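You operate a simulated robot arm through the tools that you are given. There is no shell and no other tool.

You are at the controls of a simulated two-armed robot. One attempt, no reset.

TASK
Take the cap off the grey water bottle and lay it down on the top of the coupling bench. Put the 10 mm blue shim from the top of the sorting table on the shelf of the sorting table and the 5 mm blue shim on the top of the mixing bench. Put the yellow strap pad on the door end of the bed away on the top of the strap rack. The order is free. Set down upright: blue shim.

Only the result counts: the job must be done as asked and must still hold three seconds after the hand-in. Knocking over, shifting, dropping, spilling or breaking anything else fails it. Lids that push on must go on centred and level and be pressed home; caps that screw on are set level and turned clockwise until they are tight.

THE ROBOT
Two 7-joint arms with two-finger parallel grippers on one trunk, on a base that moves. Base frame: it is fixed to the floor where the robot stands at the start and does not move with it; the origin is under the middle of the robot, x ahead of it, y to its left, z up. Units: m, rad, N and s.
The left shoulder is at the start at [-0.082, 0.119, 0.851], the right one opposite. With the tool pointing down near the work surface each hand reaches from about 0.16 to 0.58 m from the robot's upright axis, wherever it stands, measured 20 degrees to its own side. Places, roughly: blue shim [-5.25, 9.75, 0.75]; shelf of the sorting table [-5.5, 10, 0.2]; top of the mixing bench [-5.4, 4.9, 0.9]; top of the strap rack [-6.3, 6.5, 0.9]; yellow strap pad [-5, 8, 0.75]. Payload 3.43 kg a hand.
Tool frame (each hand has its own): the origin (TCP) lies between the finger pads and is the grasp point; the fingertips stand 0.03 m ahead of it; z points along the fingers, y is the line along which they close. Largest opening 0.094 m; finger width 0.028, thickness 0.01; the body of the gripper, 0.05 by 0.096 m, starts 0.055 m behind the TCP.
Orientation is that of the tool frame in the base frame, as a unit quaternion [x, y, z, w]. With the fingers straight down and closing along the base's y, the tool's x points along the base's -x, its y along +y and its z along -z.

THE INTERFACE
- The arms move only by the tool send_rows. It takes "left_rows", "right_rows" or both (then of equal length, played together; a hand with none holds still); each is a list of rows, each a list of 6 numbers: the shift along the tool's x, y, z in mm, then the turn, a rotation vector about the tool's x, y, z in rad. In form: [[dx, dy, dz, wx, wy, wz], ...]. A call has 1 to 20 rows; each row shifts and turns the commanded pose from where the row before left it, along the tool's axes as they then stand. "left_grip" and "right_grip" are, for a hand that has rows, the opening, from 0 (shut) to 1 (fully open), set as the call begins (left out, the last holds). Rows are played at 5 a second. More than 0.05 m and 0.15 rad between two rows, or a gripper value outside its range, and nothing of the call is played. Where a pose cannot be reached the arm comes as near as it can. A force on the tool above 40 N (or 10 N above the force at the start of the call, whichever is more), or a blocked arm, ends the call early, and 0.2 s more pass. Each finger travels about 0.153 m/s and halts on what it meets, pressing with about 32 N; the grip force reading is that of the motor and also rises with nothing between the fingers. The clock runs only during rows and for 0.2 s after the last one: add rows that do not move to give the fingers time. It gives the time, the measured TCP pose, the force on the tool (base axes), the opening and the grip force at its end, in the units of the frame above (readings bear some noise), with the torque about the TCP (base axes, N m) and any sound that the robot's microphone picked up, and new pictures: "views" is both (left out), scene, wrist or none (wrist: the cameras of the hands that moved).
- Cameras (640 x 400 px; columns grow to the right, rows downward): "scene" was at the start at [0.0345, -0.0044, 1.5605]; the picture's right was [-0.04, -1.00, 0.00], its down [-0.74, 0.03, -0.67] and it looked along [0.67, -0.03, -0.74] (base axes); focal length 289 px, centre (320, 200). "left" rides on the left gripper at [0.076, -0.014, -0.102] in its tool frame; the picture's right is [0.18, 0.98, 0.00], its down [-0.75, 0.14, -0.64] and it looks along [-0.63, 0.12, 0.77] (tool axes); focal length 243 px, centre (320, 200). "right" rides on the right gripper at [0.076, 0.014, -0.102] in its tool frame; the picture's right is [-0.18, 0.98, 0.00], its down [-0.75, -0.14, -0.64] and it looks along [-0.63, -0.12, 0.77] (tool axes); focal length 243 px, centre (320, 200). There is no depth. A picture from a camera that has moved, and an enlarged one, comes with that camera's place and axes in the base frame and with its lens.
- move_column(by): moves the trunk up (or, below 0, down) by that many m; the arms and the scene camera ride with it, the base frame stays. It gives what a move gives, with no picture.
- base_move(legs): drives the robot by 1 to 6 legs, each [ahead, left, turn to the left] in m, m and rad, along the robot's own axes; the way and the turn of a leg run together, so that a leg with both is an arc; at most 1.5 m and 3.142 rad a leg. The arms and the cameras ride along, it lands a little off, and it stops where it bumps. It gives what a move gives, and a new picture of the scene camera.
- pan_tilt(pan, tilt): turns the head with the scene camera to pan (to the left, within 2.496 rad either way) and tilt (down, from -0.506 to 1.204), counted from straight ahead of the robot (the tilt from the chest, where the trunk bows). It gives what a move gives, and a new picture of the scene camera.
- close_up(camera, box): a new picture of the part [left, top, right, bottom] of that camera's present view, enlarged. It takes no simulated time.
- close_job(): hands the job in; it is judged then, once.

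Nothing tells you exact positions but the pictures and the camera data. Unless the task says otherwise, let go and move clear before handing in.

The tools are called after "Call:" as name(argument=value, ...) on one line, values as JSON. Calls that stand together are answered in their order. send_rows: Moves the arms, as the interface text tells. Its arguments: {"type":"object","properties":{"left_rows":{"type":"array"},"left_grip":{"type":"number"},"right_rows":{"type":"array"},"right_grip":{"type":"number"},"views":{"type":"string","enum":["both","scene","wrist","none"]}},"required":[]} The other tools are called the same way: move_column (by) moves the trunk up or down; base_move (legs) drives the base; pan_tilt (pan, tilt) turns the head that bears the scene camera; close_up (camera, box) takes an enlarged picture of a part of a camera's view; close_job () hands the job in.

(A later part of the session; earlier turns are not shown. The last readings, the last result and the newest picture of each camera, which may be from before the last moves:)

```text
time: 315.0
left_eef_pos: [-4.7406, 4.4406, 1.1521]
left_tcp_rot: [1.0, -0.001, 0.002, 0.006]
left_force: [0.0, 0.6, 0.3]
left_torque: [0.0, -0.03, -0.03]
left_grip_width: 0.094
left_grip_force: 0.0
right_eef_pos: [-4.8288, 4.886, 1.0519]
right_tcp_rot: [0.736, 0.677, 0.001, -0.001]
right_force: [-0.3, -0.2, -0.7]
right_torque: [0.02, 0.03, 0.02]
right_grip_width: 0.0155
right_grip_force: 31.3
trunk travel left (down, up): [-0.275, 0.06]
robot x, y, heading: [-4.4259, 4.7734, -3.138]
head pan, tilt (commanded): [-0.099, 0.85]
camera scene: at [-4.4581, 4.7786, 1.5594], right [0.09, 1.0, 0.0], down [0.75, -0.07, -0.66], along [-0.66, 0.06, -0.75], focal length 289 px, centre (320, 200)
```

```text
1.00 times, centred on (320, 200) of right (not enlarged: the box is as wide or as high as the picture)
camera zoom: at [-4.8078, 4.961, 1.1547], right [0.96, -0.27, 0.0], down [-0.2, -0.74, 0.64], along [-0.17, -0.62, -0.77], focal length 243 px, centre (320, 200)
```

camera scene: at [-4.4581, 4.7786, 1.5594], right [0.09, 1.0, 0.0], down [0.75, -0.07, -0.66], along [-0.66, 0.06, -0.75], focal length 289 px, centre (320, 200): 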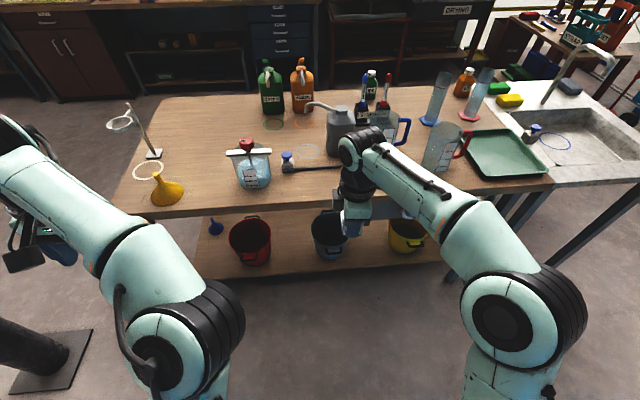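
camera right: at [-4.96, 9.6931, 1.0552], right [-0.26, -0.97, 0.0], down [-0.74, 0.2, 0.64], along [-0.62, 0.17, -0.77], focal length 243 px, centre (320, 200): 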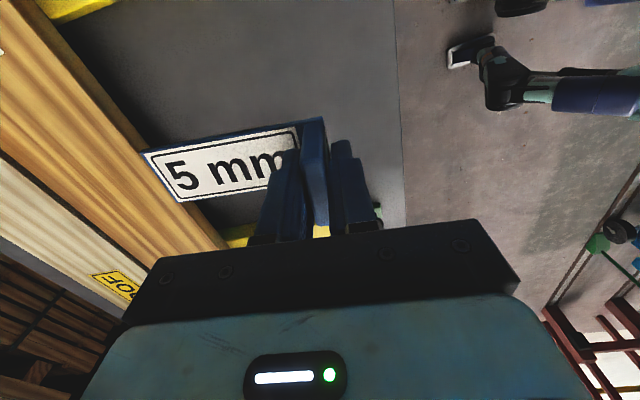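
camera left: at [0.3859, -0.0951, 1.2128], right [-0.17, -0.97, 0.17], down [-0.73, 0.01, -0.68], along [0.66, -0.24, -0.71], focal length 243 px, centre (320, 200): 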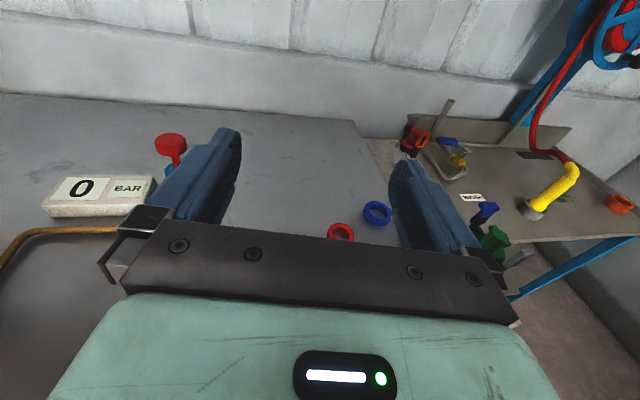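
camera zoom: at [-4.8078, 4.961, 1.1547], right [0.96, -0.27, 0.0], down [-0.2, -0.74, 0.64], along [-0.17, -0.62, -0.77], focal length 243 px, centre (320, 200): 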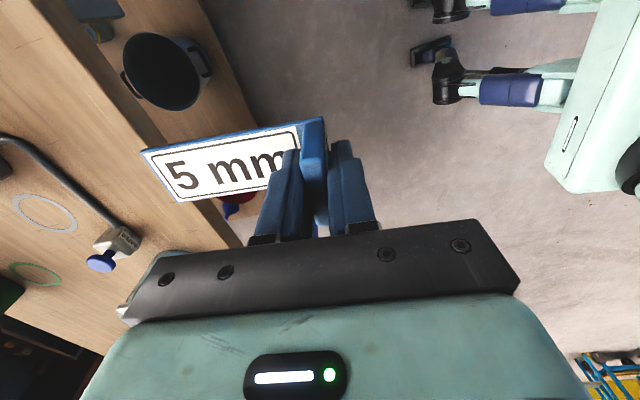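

The bench top is at z ≈ 0.86, its front edge at x ≈ -5.066, and the hose at x ≈ -5.21. I'll turn the hand so the shim's plate lies parallel to the front edge, then move in.

Call:
send_rows(right_rows=[[0, 0, 0, 0, 0, 0.1487], [0, 0, 0, 0, 0, 0.1487], [0, 0, 0, 0, 0, 0.1487], [0, 0, 0, 0, 0, 0.1487], [0, 0, 0, 0, 0, 0.1487], [0, 0, 0, 0, 0, 0.1487], [0, 0, 0, 0, 0, 0.1487], [0, 0, 0, 0, 0, 0.1487], [0, 0, 0, 0, 0, 0.1487], [0, 0, 0, 0, 0, 0.1487], [0, 0, 0, 0, 0, 0]], views="none")

Call:
base_move(legs=[[0.22, 0, 0]])

Call:
close_up(camera="right", box=[0, 0, 640, 400])

```text
time: 317.4
left_eef_pos: [-4.7426, 4.4393, 1.1545]
left_tcp_rot: [1.0, -0.001, 0.002, 0.005]
left_force: [0.1, -0.8, 0.6]
left_torque: [0.01, 0.0, -0.01]
left_grip_width: 0.0939
left_grip_force: 0.0
right_eef_pos: [-4.828, 4.8864, 1.0513]
right_tcp_rot: [1.0, -0.001, 0.0, -0.001]
right_force: [-0.1, -0.2, 0.0]
right_torque: [-0.03, 0.01, 0.0]
right_grip_width: 0.0155
right_grip_force: 32.0
trunk travel left (down, up): [-0.275, 0.06]
robot x, y, heading: [-4.4221, 4.7726, -3.134]
head pan, tilt (commanded): [-0.099, 0.85]
```

```text
time: 319.1
left_eef_pos: [-4.9633, 4.4424, 1.1528]
left_tcp_rot: [1.0, -0.003, 0.002, 0.005]
left_force: [0.6, -0.9, 0.7]
left_torque: [0.0, -0.04, -0.01]
left_grip_width: 0.094
left_grip_force: 0.0
right_eef_pos: [-5.0481, 4.8862, 1.0514]
right_tcp_rot: [1.0, -0.001, 0.0, -0.001]
right_force: [0.1, 0.3, 0.1]
right_torque: [-0.07, 0.03, -0.03]
right_grip_width: 0.0156
right_grip_force: 32.5
trunk travel left (down, up): [-0.275, 0.06]
robot x, y, heading: [-4.6456, 4.7677, -3.137]
head pan, tilt (commanded): [-0.099, 0.85]
camera scene: at [-4.6785, 4.7783, 1.5593], right [0.1, 1.0, 0.0], down [0.75, -0.07, -0.66], along [-0.66, 0.07, -0.75], focal length 289 px, centre (320, 200)
```

scene: 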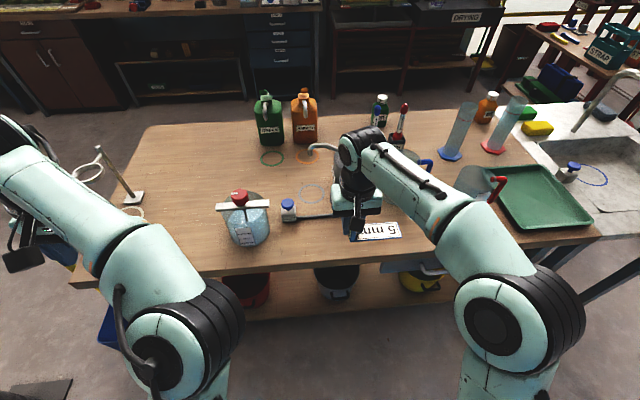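

```text
1.00 times, centred on (320, 200) of right (not enlarged: the box is as wide or as high as the picture)
camera zoom: at [-4.972, 4.8728, 1.1543], right [-0.19, -0.98, 0.0], down [-0.75, 0.14, 0.64], along [-0.63, 0.12, -0.77], focal length 243 px, centre (320, 200)
```

zoom: 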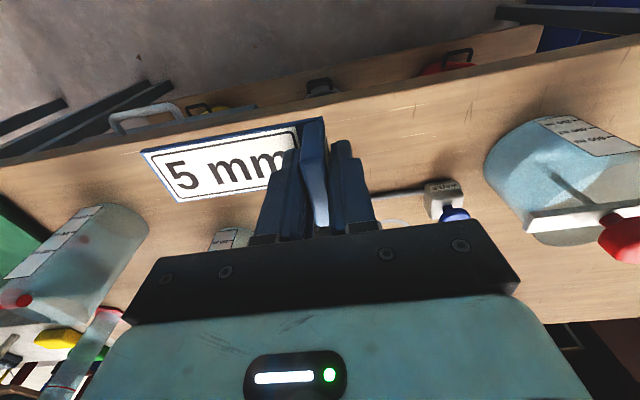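

Call:
send_rows(right_rows=[[-26, 0, 0, 0, 0, 0], [-26, 0, 0, 0, 0, 0], [-25, 0, 0, 0, 0, 0], [0, 0, 30, 0, 0, 0], [0, 0, 30, 0, 0, 0], [0, 0, 30, 0, 0, 0], [0, 0, 0, 0, 0, 0]], views="both")

Call:
close_up(camera="scene", box=[260, 150, 460, 275])

```text
time: 320.7
left_eef_pos: [-4.9648, 4.4406, 1.1527]
left_tcp_rot: [1.0, -0.002, 0.001, 0.005]
left_force: [-0.8, -0.2, 0.0]
left_torque: [-0.03, -0.03, 0.04]
left_grip_width: 0.0937
left_grip_force: 0.0
right_eef_pos: [-5.1248, 4.888, 0.9605]
right_tcp_rot: [1.0, -0.002, 0.001, -0.001]
right_force: [0.5, 0.2, -0.4]
right_torque: [0.0, 0.04, -0.04]
right_grip_width: 0.0154
right_grip_force: 31.9
trunk travel left (down, up): [-0.275, 0.06]
robot x, y, heading: [-4.6447, 4.7685, -3.144]
head pan, tilt (commanded): [-0.099, 0.85]
camera scene: at [-4.6779, 4.7783, 1.5594], right [0.1, 1.0, 0.0], down [0.75, -0.07, -0.66], along [-0.66, 0.07, -0.75], focal length 289 px, centre (320, 200)
camera right: at [-5.0501, 4.8743, 1.0636], right [-0.19, -0.98, 0.0], down [-0.75, 0.14, 0.64], along [-0.63, 0.12, -0.77], focal length 243 px, centre (320, 200)
```

scene: 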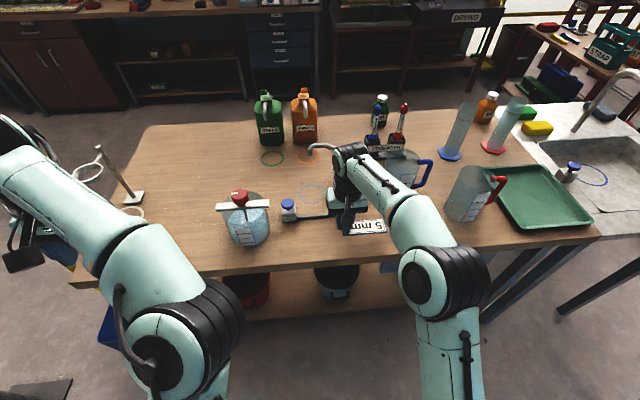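
right: 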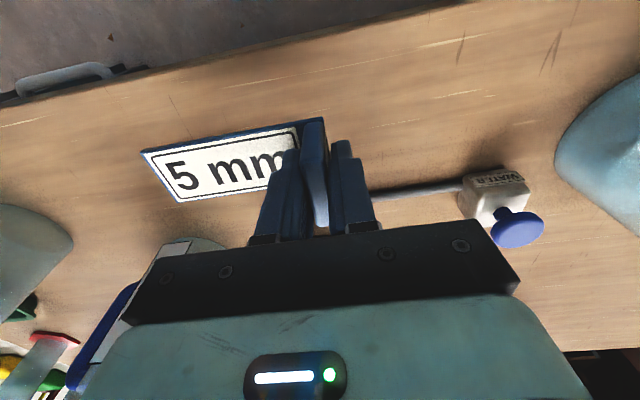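

```text
3.20 times, centred on (360, 212) of scene
camera zoom: at [-4.6779, 4.7783, 1.5594], right [0.1, 1.0, 0.0], down [0.75, -0.07, -0.66], along [-0.66, 0.07, -0.75], focal length 925 px, centre (192, 160)
```

zoom: 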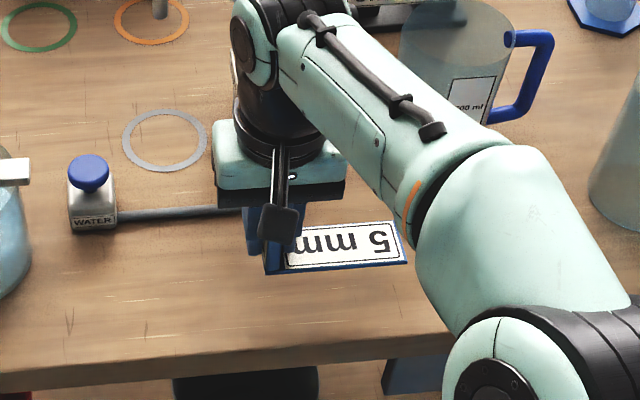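

Call:
send_rows(right_rows=[[0, 0, 15, 0, 0, 0], [0, 0, 15, 0, 0, 0], [0, 0, 10, 0, 0, 0], [0, 0, 0, 0, 0, 0]], views="none")

Call:
send_rows(right_rows=[[0, 0, 3, 0, 0, 0], [0, 0, 3, 0, 0, 0], [0, 0, 0, 0, 0, 0]], views="none")

Call:
close_up(camera="right", box=[60, 40, 460, 290])

```text
time: 321.7
left_eef_pos: [-4.9628, 4.4404, 1.152]
left_tcp_rot: [1.0, -0.002, 0.001, 0.005]
left_force: [0.4, 0.2, -0.2]
left_torque: [0.01, -0.04, -0.01]
left_grip_width: 0.0937
left_grip_force: 0.1
right_eef_pos: [-5.1249, 4.8873, 0.9206]
right_tcp_rot: [1.0, -0.002, -0.001, -0.001]
right_force: [0.0, 0.4, -0.2]
right_torque: [0.03, 0.0, 0.02]
right_grip_width: 0.0155
right_grip_force: 32.3
trunk travel left (down, up): [-0.275, 0.06]
robot x, y, heading: [-4.6425, 4.7737, -3.14]
head pan, tilt (commanded): [-0.099, 0.85]
```

```text
time: 322.5
left_eef_pos: [-4.9631, 4.4417, 1.1531]
left_tcp_rot: [1.0, -0.002, 0.001, 0.005]
left_force: [-0.1, 0.0, -1.1]
left_torque: [-0.02, 0.01, 0.01]
left_grip_width: 0.094
left_grip_force: 0.1
right_eef_pos: [-5.1249, 4.889, 0.9155]
right_tcp_rot: [1.0, -0.002, -0.001, -0.001]
right_force: [-0.9, -0.3, -1.1]
right_torque: [0.0, 0.0, -0.01]
right_grip_width: 0.0154
right_grip_force: 32.3
trunk travel left (down, up): [-0.275, 0.06]
robot x, y, heading: [-4.6446, 4.7724, -3.141]
head pan, tilt (commanded): [-0.099, 0.85]
```

```text
1.60 times, centred on (260, 165) of right
camera zoom: at [-5.049, 4.8729, 1.0185], right [-0.19, -0.98, 0.0], down [-0.75, 0.14, 0.64], along [-0.63, 0.12, -0.77], focal length 388 px, centre (416, 256)
```

zoom: 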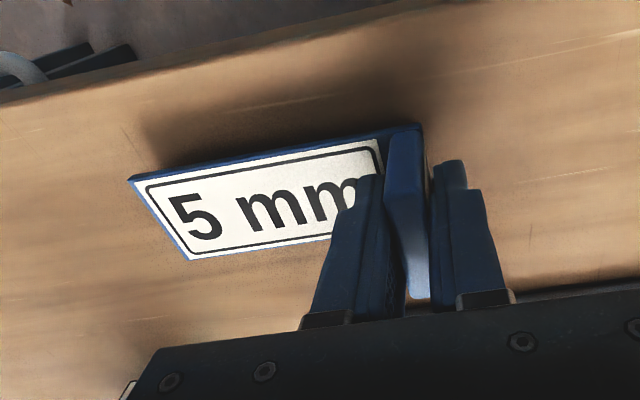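

Call:
send_rows(right_rows=[[0, 0, 2, 0, 0, 0], [0, 0, 2, 0, 0, 0], [0, 0, 0, 0, 0, 0]], views="none")

Call:
send_rows(right_rows=[[0, 0, 1.5, 0, 0, 0], [0, 0, 1.5, 0, 0, 0], [0, 0, 0, 0, 0, 0]], views="none")

Call:
send_rows(right_rows=[[0, 0, 1.3, 0, 0, 0], [0, 0, 1.3, 0, 0, 0], [0, 0, 0, 0, 0, 0]], views="none")

```text
time: 323.3
left_eef_pos: [-4.9624, 4.4404, 1.1516]
left_tcp_rot: [1.0, -0.002, 0.001, 0.005]
left_force: [0.2, 0.9, 0.0]
left_torque: [0.0, -0.01, -0.02]
left_grip_width: 0.0941
left_grip_force: 0.0
right_eef_pos: [-5.1256, 4.8875, 0.9106]
right_tcp_rot: [1.0, -0.002, 0.0, -0.001]
right_force: [0.0, 0.3, -0.1]
right_torque: [-0.02, 0.03, 0.01]
right_grip_width: 0.0153
right_grip_force: 31.8
trunk travel left (down, up): [-0.275, 0.06]
robot x, y, heading: [-4.6388, 4.7724, -3.138]
head pan, tilt (commanded): [-0.099, 0.85]
```

```text
time: 324.1
left_eef_pos: [-4.9632, 4.4403, 1.1521]
left_tcp_rot: [1.0, -0.002, 0.002, 0.005]
left_force: [0.6, -0.1, -0.3]
left_torque: [0.03, 0.04, -0.01]
left_grip_width: 0.0939
left_grip_force: 0.0
right_eef_pos: [-5.1242, 4.8883, 0.9075]
right_tcp_rot: [1.0, -0.002, 0.0, -0.001]
right_force: [-0.5, -0.7, -0.5]
right_torque: [-0.05, 0.01, -0.01]
right_grip_width: 0.0156
right_grip_force: 31.8
trunk travel left (down, up): [-0.275, 0.06]
robot x, y, heading: [-4.6447, 4.7705, -3.142]
head pan, tilt (commanded): [-0.099, 0.85]
```

```text
time: 324.9
left_eef_pos: [-4.963, 4.4419, 1.1525]
left_tcp_rot: [1.0, -0.002, 0.002, 0.005]
left_force: [0.0, -0.3, -0.3]
left_torque: [-0.01, 0.0, -0.02]
left_grip_width: 0.0939
left_grip_force: 0.0
right_eef_pos: [-5.1258, 4.8873, 0.9057]
right_tcp_rot: [1.0, -0.001, 0.0, -0.001]
right_force: [0.4, -0.5, -1.0]
right_torque: [0.0, -0.02, -0.01]
right_grip_width: 0.0156
right_grip_force: 32.0
trunk travel left (down, up): [-0.275, 0.06]
robot x, y, heading: [-4.6434, 4.7722, -3.138]
head pan, tilt (commanded): [-0.099, 0.85]
```

Call:
send_rows(right_rows=[[0, 0, 1.3, 0, 0, 0], [0, 0, 1.3, 0, 0, 0], [0, 0, 0, 0, 0, 0]], views="none")

Call:
send_rows(right_rows=[[0, 0, 1.3, 0, 0, 0], [0, 0, 0, 0, 0, 0]], views="none")

Call:
send_rows(right_rows=[[0, 0, 1.3, 0, 0, 0], [0, 0, 0, 0, 0, 0]], views="none")

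```text
time: 325.7
left_eef_pos: [-4.9648, 4.4404, 1.1527]
left_tcp_rot: [1.0, -0.003, 0.002, 0.005]
left_force: [0.6, -0.1, 0.2]
left_torque: [0.0, 0.04, 0.0]
left_grip_width: 0.0941
left_grip_force: 0.0
right_eef_pos: [-5.1248, 4.8866, 0.9033]
right_tcp_rot: [1.0, -0.002, 0.0, -0.001]
right_force: [0.5, -0.6, -0.7]
right_torque: [0.01, -0.01, -0.02]
right_grip_width: 0.0154
right_grip_force: 32.0
trunk travel left (down, up): [-0.275, 0.06]
robot x, y, heading: [-4.6414, 4.7751, -3.141]
head pan, tilt (commanded): [-0.099, 0.85]
```

```text
time: 326.3
left_eef_pos: [-4.9638, 4.4415, 1.1528]
left_tcp_rot: [1.0, -0.003, 0.001, 0.005]
left_force: [0.5, -0.5, -0.3]
left_torque: [0.03, -0.03, -0.03]
left_grip_width: 0.0941
left_grip_force: 0.1
right_eef_pos: [-5.1245, 4.887, 0.9019]
right_tcp_rot: [1.0, -0.002, -0.001, -0.001]
right_force: [0.0, 1.1, -0.4]
right_torque: [0.0, -0.02, 0.03]
right_grip_width: 0.0154
right_grip_force: 31.7
trunk travel left (down, up): [-0.275, 0.06]
robot x, y, heading: [-4.6416, 4.7737, -3.143]
head pan, tilt (commanded): [-0.099, 0.85]
```

```text
time: 326.9
left_eef_pos: [-4.9629, 4.4408, 1.1527]
left_tcp_rot: [1.0, -0.002, 0.002, 0.005]
left_force: [-0.8, -0.2, -1.3]
left_torque: [-0.04, 0.02, -0.02]
left_grip_width: 0.0939
left_grip_force: 0.1
right_eef_pos: [-5.1246, 4.8872, 0.8999]
right_tcp_rot: [1.0, -0.002, 0.0, -0.001]
right_force: [0.0, -0.1, 0.0]
right_torque: [0.01, -0.01, 0.02]
right_grip_width: 0.0157
right_grip_force: 32.2
trunk travel left (down, up): [-0.275, 0.06]
robot x, y, heading: [-4.6423, 4.7731, -3.146]
head pan, tilt (commanded): [-0.099, 0.85]
```

Call:
send_rows(right_rows=[[0, 0, 1.3, 0, 0, 0], [0, 0, 0, 0, 0, 0]], views="none")

Call:
send_rows(right_rows=[[0, 0, 1.3, 0, 0, 0], [0, 0, 0, 0, 0, 0]], views="none")

Call:
close_up(camera="right", box=[60, 40, 460, 290])

```text
time: 327.5
left_eef_pos: [-4.9627, 4.4402, 1.1526]
left_tcp_rot: [1.0, -0.003, 0.001, 0.006]
left_force: [0.7, 0.5, -0.8]
left_torque: [-0.02, -0.01, 0.04]
left_grip_width: 0.0938
left_grip_force: 0.1
right_eef_pos: [-5.1244, 4.8872, 0.9002]
right_tcp_rot: [1.0, -0.002, -0.001, -0.001]
right_force: [1.7, -0.2, 8.8]
right_torque: [0.04, -0.19, 0.01]
right_grip_width: 0.0154
right_grip_force: 32.0
trunk travel left (down, up): [-0.275, 0.06]
robot x, y, heading: [-4.6415, 4.7715, -3.143]
head pan, tilt (commanded): [-0.099, 0.85]
```

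```text
time: 328.1
left_eef_pos: [-4.9617, 4.4402, 1.1527]
left_tcp_rot: [1.0, -0.003, 0.001, 0.005]
left_force: [-0.2, 0.8, 0.3]
left_torque: [-0.03, 0.0, -0.03]
left_grip_width: 0.0941
left_grip_force: 0.1
right_eef_pos: [-5.1256, 4.8877, 0.8999]
right_tcp_rot: [1.0, -0.002, -0.003, 0.0]
right_force: [1.9, 1.4, 20.7]
right_torque: [0.02, -0.36, 0.02]
right_grip_width: 0.0153
right_grip_force: 32.1
trunk travel left (down, up): [-0.275, 0.06]
robot x, y, heading: [-4.6441, 4.7718, -3.14]
head pan, tilt (commanded): [-0.099, 0.85]
```

```text
1.60 times, centred on (260, 165) of right
camera zoom: at [-5.0484, 4.8728, 1.0031], right [-0.19, -0.98, 0.0], down [-0.75, 0.14, 0.65], along [-0.63, 0.12, -0.76], focal length 388 px, centre (416, 256)
```

zoom: 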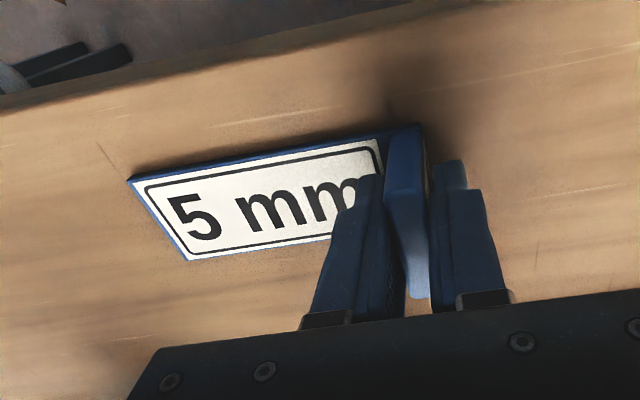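

The 5 mm shim is flat on the mixing bench. I'll relieve, open and rise.

Call:
send_rows(right_rows=[[0, 0, -1.6, 0, 0, 0], [0, 0, 0, 0, 0, 0]], views="none")

Call:
send_rows(right_rows=[[0, 0, 0, 0, 0, 0], [0, 0, 0, 0, 0, 0], [0, 0, 0, 0, 0, 0]], right_grip=0.5, views="none")

Call:
send_rows(right_rows=[[0, 0, -5, 0, 0, 0], [0, 0, -15, 0, 0, 0], [0, 0, -30, 0, 0, 0], [0, 0, -40, 0, 0, 0], [0, 0, -40, 0, 0, 0], [0, 0, -40, 0, 0, 0], [0, 0, 0, 0, 0, 0]], views="both")

Call:
close_up(camera="scene", box=[260, 150, 460, 275])

```text
time: 328.7
left_eef_pos: [-4.9642, 4.4413, 1.1536]
left_tcp_rot: [1.0, -0.002, 0.0, 0.006]
left_force: [-0.2, -0.4, 0.2]
left_torque: [0.01, 0.0, -0.03]
left_grip_width: 0.0938
left_grip_force: 0.0
right_eef_pos: [-5.1247, 4.8865, 0.9005]
right_tcp_rot: [1.0, -0.001, -0.002, -0.001]
right_force: [-4.3, 0.6, 16.8]
right_torque: [0.0, 0.04, 0.03]
right_grip_width: 0.0157
right_grip_force: 31.8
trunk travel left (down, up): [-0.275, 0.06]
robot x, y, heading: [-4.6433, 4.7723, -3.142]
head pan, tilt (commanded): [-0.099, 0.85]
```

```text
time: 329.5
left_eef_pos: [-4.9632, 4.4406, 1.1523]
left_tcp_rot: [1.0, -0.003, 0.001, 0.006]
left_force: [-0.4, -0.5, 0.0]
left_torque: [-0.03, -0.01, 0.0]
left_grip_width: 0.094
left_grip_force: 0.1
right_eef_pos: [-5.1249, 4.8877, 0.8989]
right_tcp_rot: [1.0, -0.001, 0.0, -0.001]
right_force: [0.4, -0.8, -0.7]
right_torque: [0.0, -0.02, 0.01]
right_grip_width: 0.0469
right_grip_force: 0.2
trunk travel left (down, up): [-0.275, 0.06]
robot x, y, heading: [-4.6476, 4.7706, -3.14]
head pan, tilt (commanded): [-0.099, 0.85]
```

```text
time: 331.1
left_eef_pos: [-4.9625, 4.4403, 1.1525]
left_tcp_rot: [1.0, -0.002, 0.002, 0.005]
left_force: [-0.7, 0.2, -0.6]
left_torque: [0.03, 0.01, 0.01]
left_grip_width: 0.0939
left_grip_force: 0.1
right_eef_pos: [-5.1269, 4.8851, 1.0696]
right_tcp_rot: [1.0, -0.001, 0.0, 0.0]
right_force: [0.3, -0.3, 0.1]
right_torque: [-0.01, 0.02, 0.01]
right_grip_width: 0.0467
right_grip_force: 0.1
trunk travel left (down, up): [-0.275, 0.06]
robot x, y, heading: [-4.645, 4.775, -3.145]
head pan, tilt (commanded): [-0.099, 0.85]
camera scene: at [-4.678, 4.7785, 1.5593], right [0.1, 1.0, 0.0], down [0.75, -0.07, -0.66], along [-0.66, 0.07, -0.75], focal length 289 px, centre (320, 200)
camera right: at [-5.0497, 4.8711, 1.1737], right [-0.19, -0.98, 0.0], down [-0.75, 0.14, 0.64], along [-0.63, 0.12, -0.77], focal length 243 px, centre (320, 200)
```

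scene: 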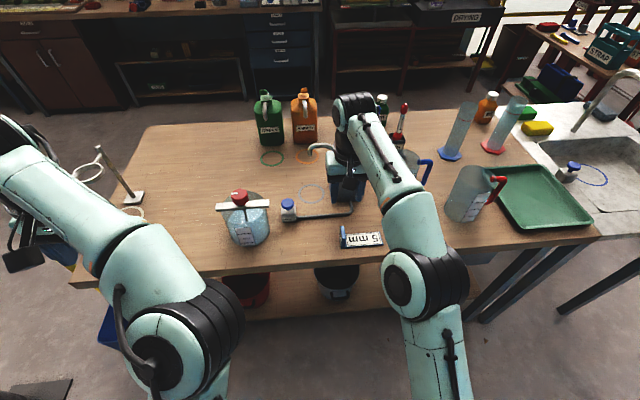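
right: 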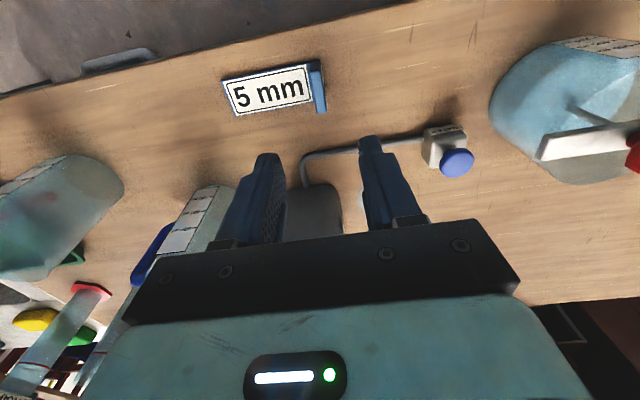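

```text
3.20 times, centred on (360, 212) of scene
camera zoom: at [-4.678, 4.7785, 1.5593], right [0.1, 1.0, 0.0], down [0.75, -0.07, -0.66], along [-0.66, 0.07, -0.75], focal length 925 px, centre (192, 160)
```

zoom: 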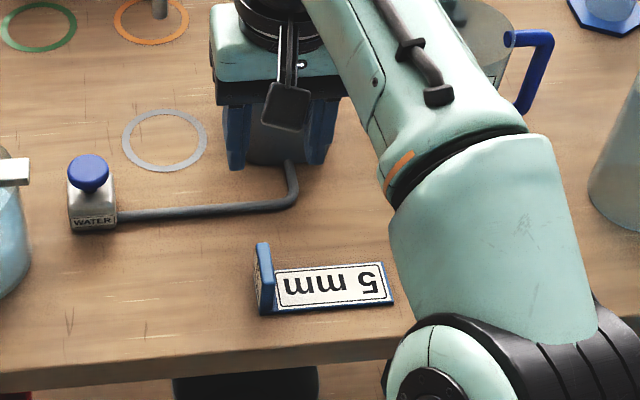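

The 5 mm shim stands upright on the mixing bench. Now the yellow pad: I'll draw the hand in, back off, and strafe right up the aisle to the bed's door end.

Call:
send_rows(right_rows=[[40, 0, -20, 0, 0, 0], [40, 0, -20, 0, 0, 0], [20, 0, 0, 0, 0, 0], [0, 0, 0, 0, 0, 0]], views="none")

Call:
base_move(legs=[[-0.55, 0, 0], [0, -1.4, 0], [0, -1.4, 0]])

Call:
pan_tilt(pan=-0.2, tilt=0.7)

```text
time: 332.1
left_eef_pos: [-4.9632, 4.4401, 1.1526]
left_tcp_rot: [1.0, -0.003, 0.002, 0.006]
left_force: [1.0, -0.4, -0.2]
left_torque: [0.01, 0.01, -0.02]
left_grip_width: 0.0941
left_grip_force: 0.0
right_eef_pos: [-5.0242, 4.8878, 1.1103]
right_tcp_rot: [1.0, -0.002, 0.0, -0.001]
right_force: [0.5, -0.7, -0.4]
right_torque: [0.02, -0.02, -0.02]
right_grip_width: 0.0469
right_grip_force: 0.1
trunk travel left (down, up): [-0.275, 0.06]
robot x, y, heading: [-4.6451, 4.7705, -3.14]
head pan, tilt (commanded): [-0.099, 0.85]
```

```text
time: 358.8
left_eef_pos: [-4.406, 7.1619, 1.1518]
left_tcp_rot: [1.0, 0.006, 0.002, 0.005]
left_force: [-0.1, 0.1, 0.0]
left_torque: [0.0, -0.03, -0.05]
left_grip_width: 0.0939
left_grip_force: 0.0
right_eef_pos: [-4.474, 7.6088, 1.1093]
right_tcp_rot: [1.0, 0.006, 0.0, -0.001]
right_force: [0.9, -0.1, 0.0]
right_torque: [0.0, -0.02, -0.02]
right_grip_width: 0.047
right_grip_force: 0.0
trunk travel left (down, up): [-0.275, 0.06]
robot x, y, heading: [-4.0893, 7.4993, -3.123]
head pan, tilt (commanded): [-0.099, 0.85]
camera scene: at [-4.1263, 7.5041, 1.5594], right [0.08, 1.0, 0.0], down [0.75, -0.06, -0.66], along [-0.66, 0.05, -0.75], focal length 289 px, centre (320, 200)
```

scene: 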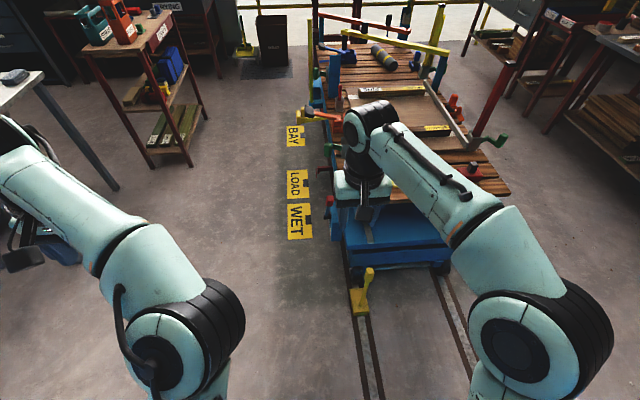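

```text
time: 359.4
left_eef_pos: [-4.4054, 7.1621, 1.1526]
left_tcp_rot: [1.0, 0.006, 0.001, 0.005]
left_force: [-0.8, -1.1, -0.6]
left_torque: [0.0, 0.04, -0.02]
left_grip_width: 0.094
left_grip_force: 0.1
right_eef_pos: [-4.4737, 7.6089, 1.1088]
right_tcp_rot: [1.0, 0.006, 0.0, -0.001]
right_force: [0.0, 0.5, 0.7]
right_torque: [-0.01, 0.0, -0.02]
right_grip_width: 0.0471
right_grip_force: 0.1
trunk travel left (down, up): [-0.275, 0.06]
robot x, y, heading: [-4.0913, 7.501, -3.121]
head pan, tilt (commanded): [-0.201, 0.7]
camera scene: at [-4.1319, 7.5131, 1.5716], right [0.18, 0.98, 0.0], down [0.63, -0.12, -0.76], along [-0.75, 0.14, -0.64], focal length 289 px, centre (320, 200)
```

scene: 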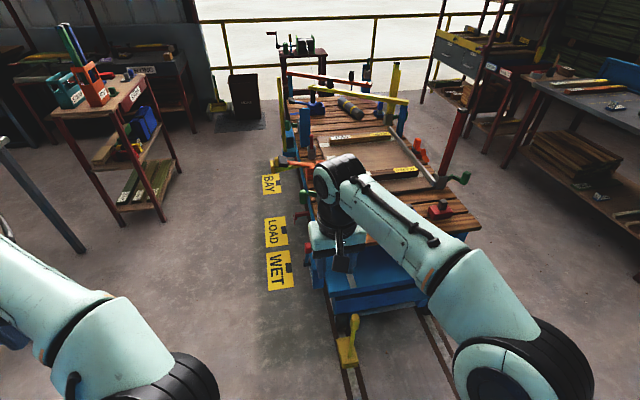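

Call:
close_up(camera="right", box=[0, 0, 640, 400])

Call:
close_up(camera="scene", box=[300, 150, 500, 275])

Call:
close_up(camera="scene", box=[40, 20, 240, 220])

```text
1.00 times, centred on (320, 200) of right (not enlarged: the box is as wide or as high as the picture)
camera zoom: at [-4.3977, 7.5951, 1.2126], right [-0.17, -0.99, 0.0], down [-0.76, 0.13, 0.64], along [-0.63, 0.11, -0.77], focal length 243 px, centre (320, 200)
```

zoom: 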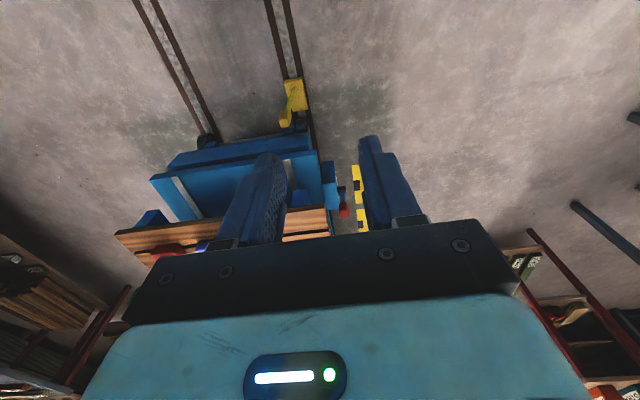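

```text
3.20 times, centred on (400, 212) of scene
camera zoom: at [-4.1319, 7.5131, 1.5716], right [0.18, 0.98, 0.0], down [0.63, -0.12, -0.76], along [-0.75, 0.14, -0.64], focal length 925 px, centre (64, 160)
```

zoom: 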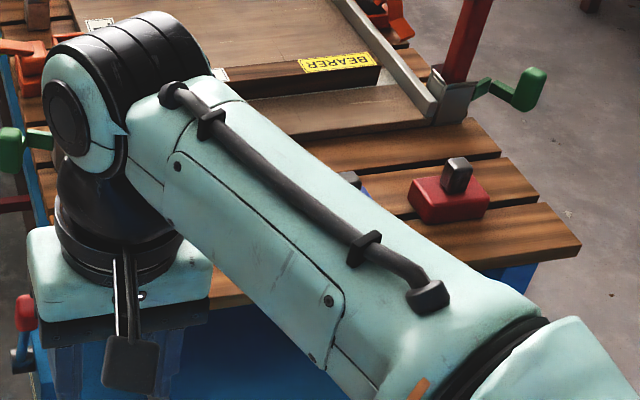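

```text
2.00 times, centred on (140, 120) of scene
camera zoom: at [-4.1319, 7.5131, 1.5716], right [0.18, 0.98, 0.0], down [0.63, -0.12, -0.76], along [-0.75, 0.14, -0.64], focal length 578 px, centre (680, 360)
```

zoom: 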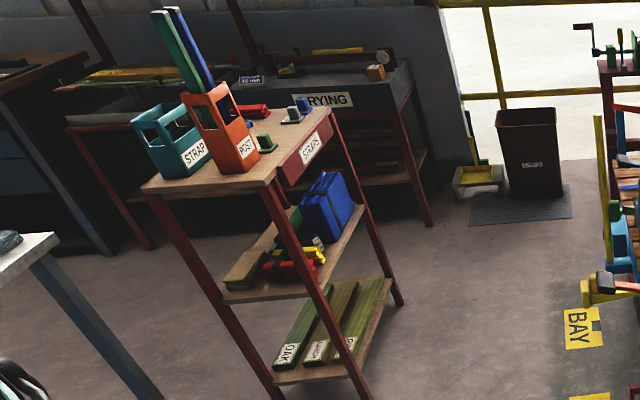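

The right arm hides the pads from the head camera. I'll shift the base to line up with the door end and swing the right hand aside to see.

Call:
base_move(legs=[[0, -0.2, -0.02]])

Call:
send_rows(right_rows=[[0, -40, 0, 0, 0, 0], [0, -40, 0, 0, 0, 0], [0, -40, 0, 0, 0, 0], [0, -40, 0, 0, 0, 0], [0, -40, 0, 0, 0, 0], [0, 0, 0, 0, 0, 0]], views="scene")

Call:
close_up(camera="scene", box=[240, 130, 440, 255])

```text
time: 361.8
left_eef_pos: [-4.4133, 7.3665, 1.1523]
left_tcp_rot: [1.0, -0.005, 0.001, 0.005]
left_force: [-0.6, -0.7, 0.0]
left_torque: [-0.02, -0.01, 0.02]
left_grip_width: 0.0939
left_grip_force: 0.0
right_eef_pos: [-4.473, 7.8141, 1.1093]
right_tcp_rot: [1.0, -0.003, 0.0, -0.001]
right_force: [0.0, 0.7, 0.2]
right_torque: [-0.01, -0.04, 0.01]
right_grip_width: 0.0471
right_grip_force: 0.1
trunk travel left (down, up): [-0.275, 0.06]
robot x, y, heading: [-4.0951, 7.6956, 3.143]
head pan, tilt (commanded): [-0.201, 0.7]
camera scene: at [-4.1331, 7.7132, 1.5716], right [0.2, 0.98, 0.0], down [0.63, -0.13, -0.76], along [-0.75, 0.15, -0.64], focal length 289 px, centre (320, 200)
```

scene: 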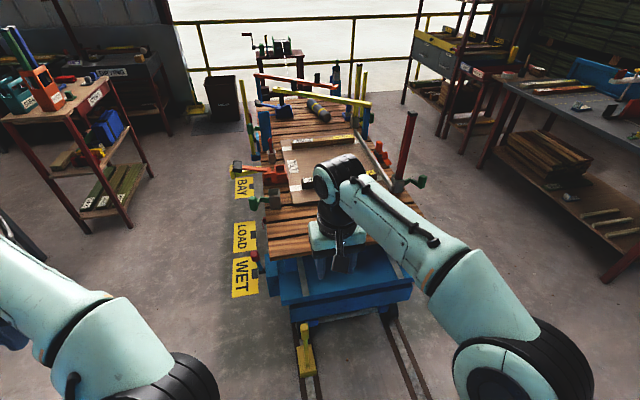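

```text
time: 363.2
left_eef_pos: [-4.4143, 7.3658, 1.153]
left_tcp_rot: [1.0, -0.004, 0.001, 0.005]
left_force: [0.0, 0.8, 0.7]
left_torque: [0.02, 0.01, -0.04]
left_grip_width: 0.094
left_grip_force: 0.0
right_eef_pos: [-4.4708, 8.0141, 1.1109]
right_tcp_rot: [1.0, -0.003, 0.001, -0.001]
right_force: [0.8, 0.3, 0.5]
right_torque: [-0.02, 0.01, -0.01]
right_grip_width: 0.0472
right_grip_force: 0.1
trunk travel left (down, up): [-0.275, 0.06]
robot x, y, heading: [-4.0967, 7.6944, 3.138]
head pan, tilt (commanded): [-0.201, 0.7]
camera scene: at [-4.1331, 7.7124, 1.5716], right [0.2, 0.98, 0.0], down [0.63, -0.13, -0.77], along [-0.75, 0.15, -0.64], focal length 289 px, centre (320, 200)
```

scene: 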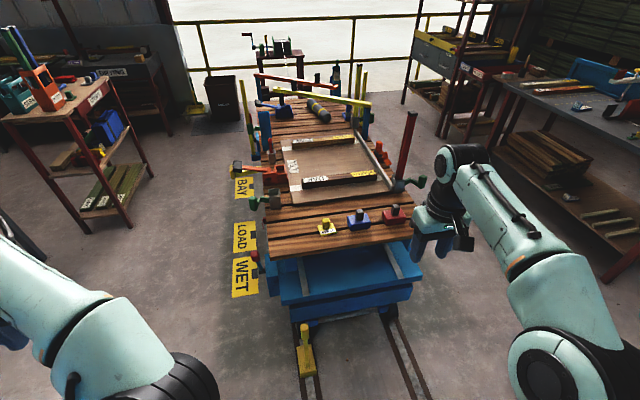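

```text
3.20 times, centred on (340, 192) of scene
camera zoom: at [-4.1331, 7.7124, 1.5716], right [0.2, 0.98, 0.0], down [0.63, -0.13, -0.77], along [-0.75, 0.15, -0.64], focal length 925 px, centre (256, 224)
```

zoom: 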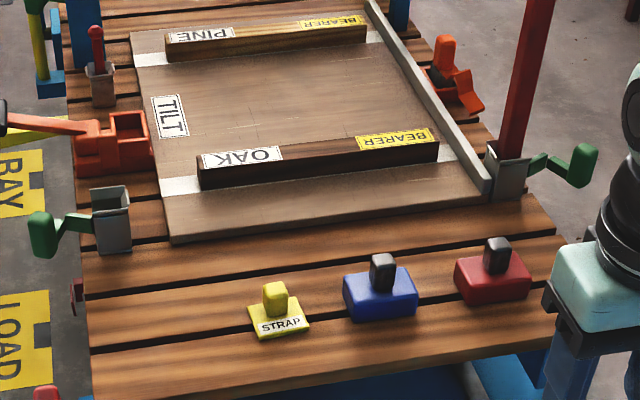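

The yellow STRAP pad (flat base with a yellow knob) sits at about (-4.955, 7.905), knob top near z 0.75. A yellow chock stands on the floor at x ≈ -4.68, so I'll only go forward to about x = -4.39.

Call:
base_move(legs=[[0.29, 0.0, 0]])

Call:
pan_tilt(pan=-0.2, tilt=0.95)

Call:
close_up(camera="scene", box=[240, 100, 440, 225])

Call:
close_up(camera="right", box=[0, 0, 640, 400])

```text
time: 365.2
left_eef_pos: [-4.6913, 7.3689, 1.1516]
left_tcp_rot: [1.0, -0.005, 0.003, 0.005]
left_force: [0.5, -0.1, 0.0]
left_torque: [-0.02, -0.03, 0.04]
left_grip_width: 0.094
left_grip_force: 0.0
right_eef_pos: [-4.7474, 8.0162, 1.1095]
right_tcp_rot: [1.0, -0.004, 0.001, -0.001]
right_force: [0.2, -0.5, -0.9]
right_torque: [-0.01, -0.02, 0.0]
right_grip_width: 0.047
right_grip_force: 0.1
trunk travel left (down, up): [-0.275, 0.06]
robot x, y, heading: [-4.367, 7.6984, 3.133]
head pan, tilt (commanded): [-0.201, 0.7]
stopped in leg 1: the robot was blocked; the commanded pose is now the measured one
camera scene: at [-4.4107, 7.7138, 1.5716], right [0.2, 0.98, 0.0], down [0.63, -0.13, -0.76], along [-0.75, 0.16, -0.65], focal length 289 px, centre (320, 200)
```

scene: 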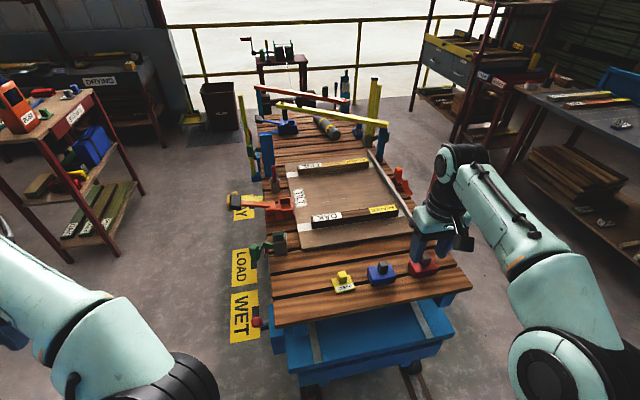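

```text
time: 365.9
left_eef_pos: [-4.6879, 7.3684, 1.1525]
left_tcp_rot: [1.0, -0.005, 0.001, 0.006]
left_force: [0.0, -0.7, 0.1]
left_torque: [0.02, 0.02, 0.0]
left_grip_width: 0.0938
left_grip_force: 0.1
right_eef_pos: [-4.745, 8.0161, 1.1105]
right_tcp_rot: [1.0, -0.004, 0.0, 0.0]
right_force: [0.9, -0.5, 0.3]
right_torque: [0.01, 0.0, 0.0]
right_grip_width: 0.047
right_grip_force: 0.0
trunk travel left (down, up): [-0.275, 0.06]
robot x, y, heading: [-4.3664, 7.6994, 3.137]
head pan, tilt (commanded): [-0.201, 0.949]
camera scene: at [-4.3952, 7.7113, 1.5519], right [0.2, 0.98, 0.0], down [0.8, -0.17, -0.58], along [-0.57, 0.12, -0.81], focal length 289 px, centre (320, 200)
```

scene: 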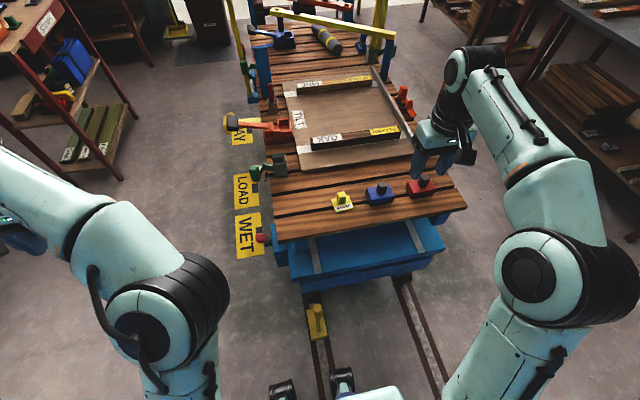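

```text
3.20 times, centred on (340, 162) of scene
camera zoom: at [-4.3952, 7.7113, 1.5519], right [0.2, 0.98, 0.0], down [0.8, -0.17, -0.58], along [-0.57, 0.12, -0.81], focal length 925 px, centre (256, 320)
```

zoom: 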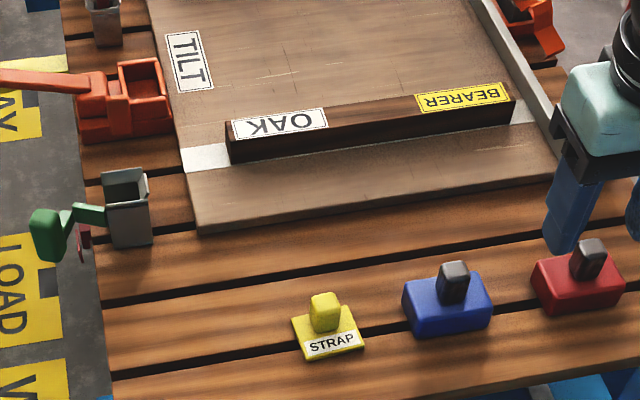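

```text
1.00 times, centred on (320, 200) of right (not enlarged: the box is as wide or as high as the picture)
camera zoom: at [-4.6687, 8.0019, 1.2142], right [-0.19, -0.98, 0.0], down [-0.75, 0.15, 0.64], along [-0.63, 0.12, -0.77], focal length 243 px, centre (320, 200)
```

zoom: 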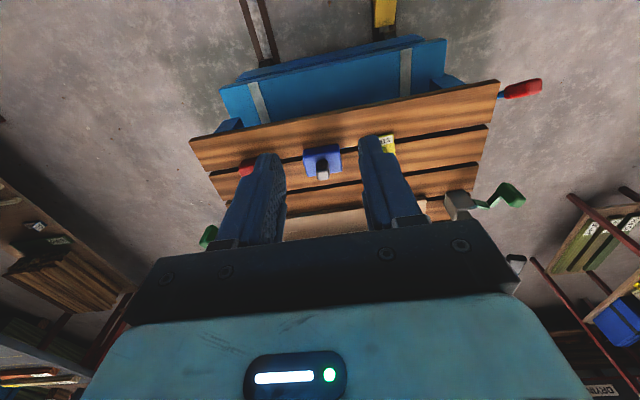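

The base reports it was blocked at x = -4.367. I'll look closely at the floor in front to see what it touched.

Call:
close_up(camera="scene", box=[240, 275, 440, 400])

Call:
pan_tilt(pan=-0.05, tilt=1.2)

```text
3.20 times, centred on (340, 338) of scene
camera zoom: at [-4.3952, 7.7113, 1.5519], right [0.2, 0.98, 0.0], down [0.8, -0.17, -0.58], along [-0.57, 0.12, -0.81], focal length 925 px, centre (256, -240)
```

zoom: 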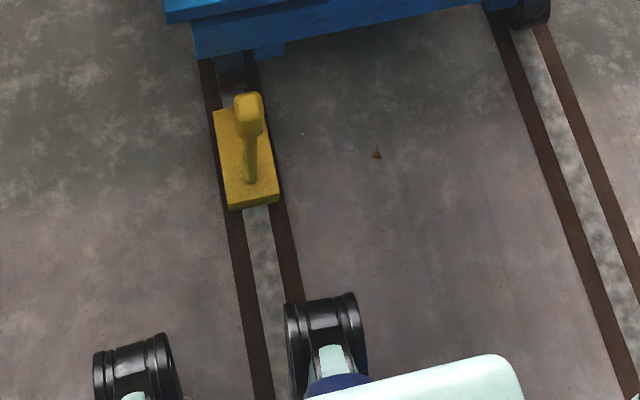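

```text
time: 366.7
left_eef_pos: [-4.6888, 7.3671, 1.1525]
left_tcp_rot: [1.0, -0.005, 0.001, 0.006]
left_force: [0.2, 0.2, 0.7]
left_torque: [-0.01, 0.0, 0.0]
left_grip_width: 0.0942
left_grip_force: 0.1
right_eef_pos: [-4.7451, 8.0166, 1.11]
right_tcp_rot: [1.0, -0.004, 0.0, -0.001]
right_force: [0.5, 0.2, 0.5]
right_torque: [-0.03, 0.03, -0.02]
right_grip_width: 0.047
right_grip_force: 0.0
trunk travel left (down, up): [-0.275, 0.06]
robot x, y, heading: [-4.3682, 7.6969, 3.139]
head pan, tilt (commanded): [-0.051, 1.201]
camera scene: at [-4.38, 7.6996, 1.5357], right [0.05, 1.0, 0.0], down [0.93, -0.05, -0.36], along [-0.36, 0.02, -0.93], focal length 289 px, centre (320, 200)
```

scene: 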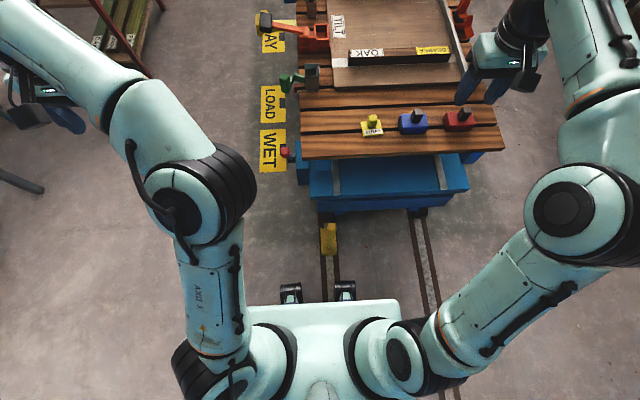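

The chock is still about 8 cm from the casters and looks unmoved; the base footprint just reached it. I'll back off 2 cm and reach the pad with the hand pitched forward instead, starting by moving it toward the pad.

Call:
base_move(legs=[[-0.02, 0, 0]])

Call:
send_rows(right_rows=[[0, 36, 0, 0, 0, 0], [0, 36, 0, 0, 0, 0], [0, 36, 20, 0, 0, 0], [-20, 0, 40, 0, 0, 0], [-20, 0, 40, 0, 0, 0], [-20, 0, 20, 0, -0.1, 0], [0, 0, 0, 0, -0.1, 0], [0, 0, 0, 0, -0.1, 0], [0, 0, 0, 0, -0.1, 0], [0, 0, 0, 0, 0, 0]], right_grip=0.65, views="both")

```text
time: 367.5
left_eef_pos: [-4.6694, 7.3679, 1.1518]
left_tcp_rot: [1.0, -0.005, 0.002, 0.006]
left_force: [0.1, 0.1, 0.0]
left_torque: [0.01, -0.02, 0.01]
left_grip_width: 0.094
left_grip_force: 0.1
right_eef_pos: [-4.7251, 8.0171, 1.1106]
right_tcp_rot: [1.0, -0.003, 0.0, -0.001]
right_force: [-0.6, 0.6, 0.1]
right_torque: [-0.02, -0.02, -0.03]
right_grip_width: 0.0468
right_grip_force: 0.1
trunk travel left (down, up): [-0.275, 0.06]
robot x, y, heading: [-4.3461, 7.6985, 3.139]
head pan, tilt (commanded): [-0.051, 1.201]
camera scene: at [-4.3613, 7.6995, 1.5358], right [0.05, 1.0, 0.0], down [0.93, -0.05, -0.36], along [-0.36, 0.02, -0.93], focal length 289 px, centre (320, 200)
```

scene: 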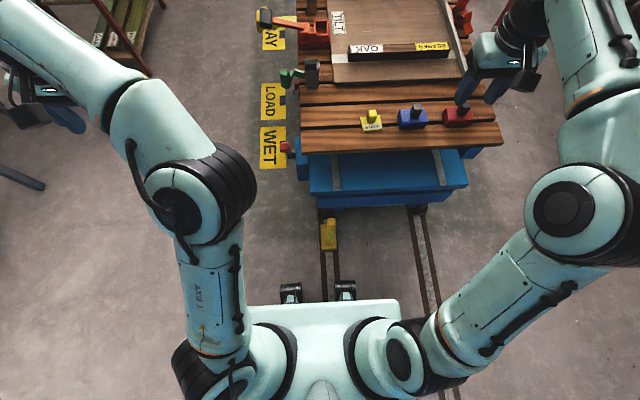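

```text
time: 369.7
left_eef_pos: [-4.6683, 7.3672, 1.1533]
left_tcp_rot: [1.0, -0.005, 0.001, 0.005]
left_force: [0.0, 0.2, -0.5]
left_torque: [0.0, -0.01, -0.01]
left_grip_width: 0.0939
left_grip_force: 0.0
right_eef_pos: [-4.7853, 7.9083, 0.9903]
right_tcp_rot: [0.98, -0.004, -0.2, -0.002]
right_force: [0.0, 0.6, -0.5]
right_torque: [0.01, -0.02, 0.0]
right_grip_width: 0.0609
right_grip_force: 0.0
trunk travel left (down, up): [-0.275, 0.06]
robot x, y, heading: [-4.3482, 7.701, 3.134]
head pan, tilt (commanded): [-0.051, 1.201]
camera scene: at [-4.3607, 7.6994, 1.5357], right [0.05, 1.0, 0.0], down [0.93, -0.05, -0.36], along [-0.36, 0.02, -0.93], focal length 289 px, centre (320, 200)
camera right: at [-4.6762, 7.8944, 1.0559], right [-0.18, -0.98, 0.07], down [-0.44, 0.14, 0.89], along [-0.88, 0.13, -0.46], focal length 243 px, centre (320, 200)
```

scene: 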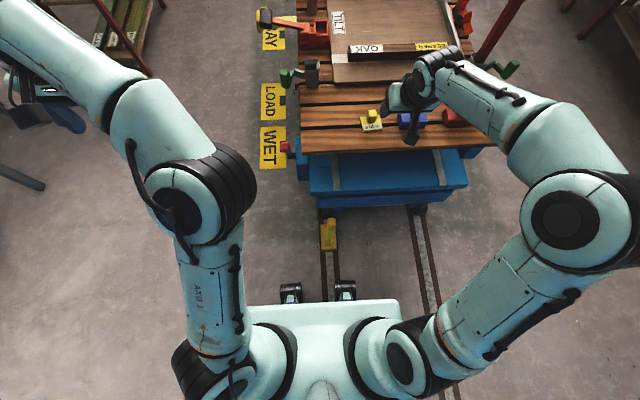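
right: 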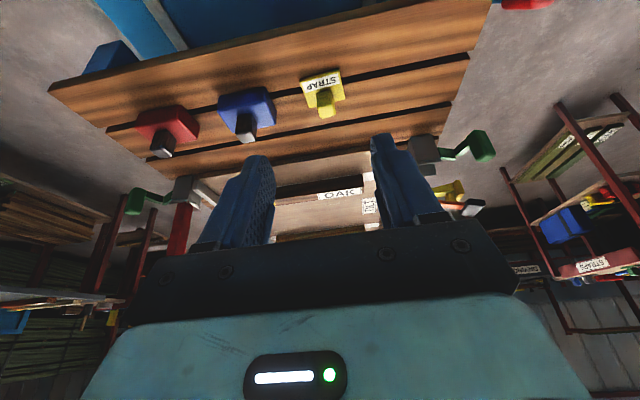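

The pad is now in the right camera's view. I'll enlarge it to triangulate the knob.

Call:
close_up(camera="right", box=[240, 40, 400, 140])

Call:
close_up(camera="scene", box=[320, 80, 440, 155])

```text
4.00 times, centred on (320, 90) of right
camera zoom: at [-4.6762, 7.8944, 1.0559], right [-0.18, -0.98, 0.07], down [-0.44, 0.14, 0.89], along [-0.88, 0.13, -0.46], focal length 970 px, centre (320, 640)
```

zoom: 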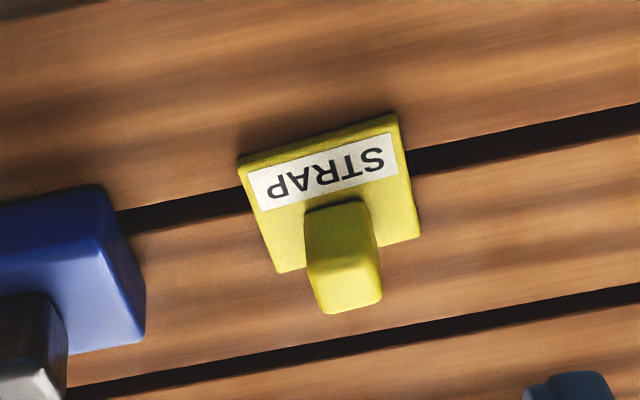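

```text
5.33 times, centred on (380, 118) of scene
camera zoom: at [-4.3607, 7.6994, 1.5357], right [0.05, 1.0, 0.0], down [0.93, -0.05, -0.36], along [-0.36, 0.02, -0.93], focal length 1542 px, centre (0, 640)
```

zoom: 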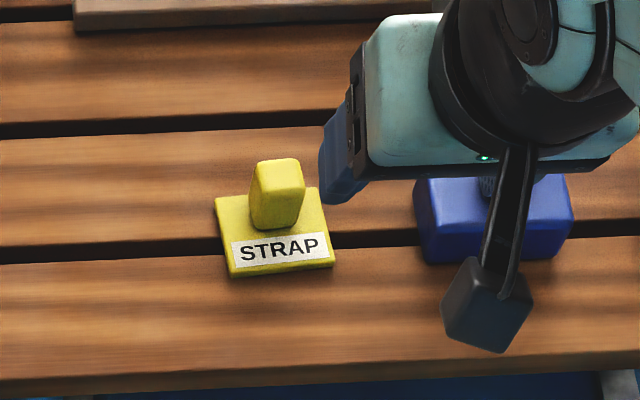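

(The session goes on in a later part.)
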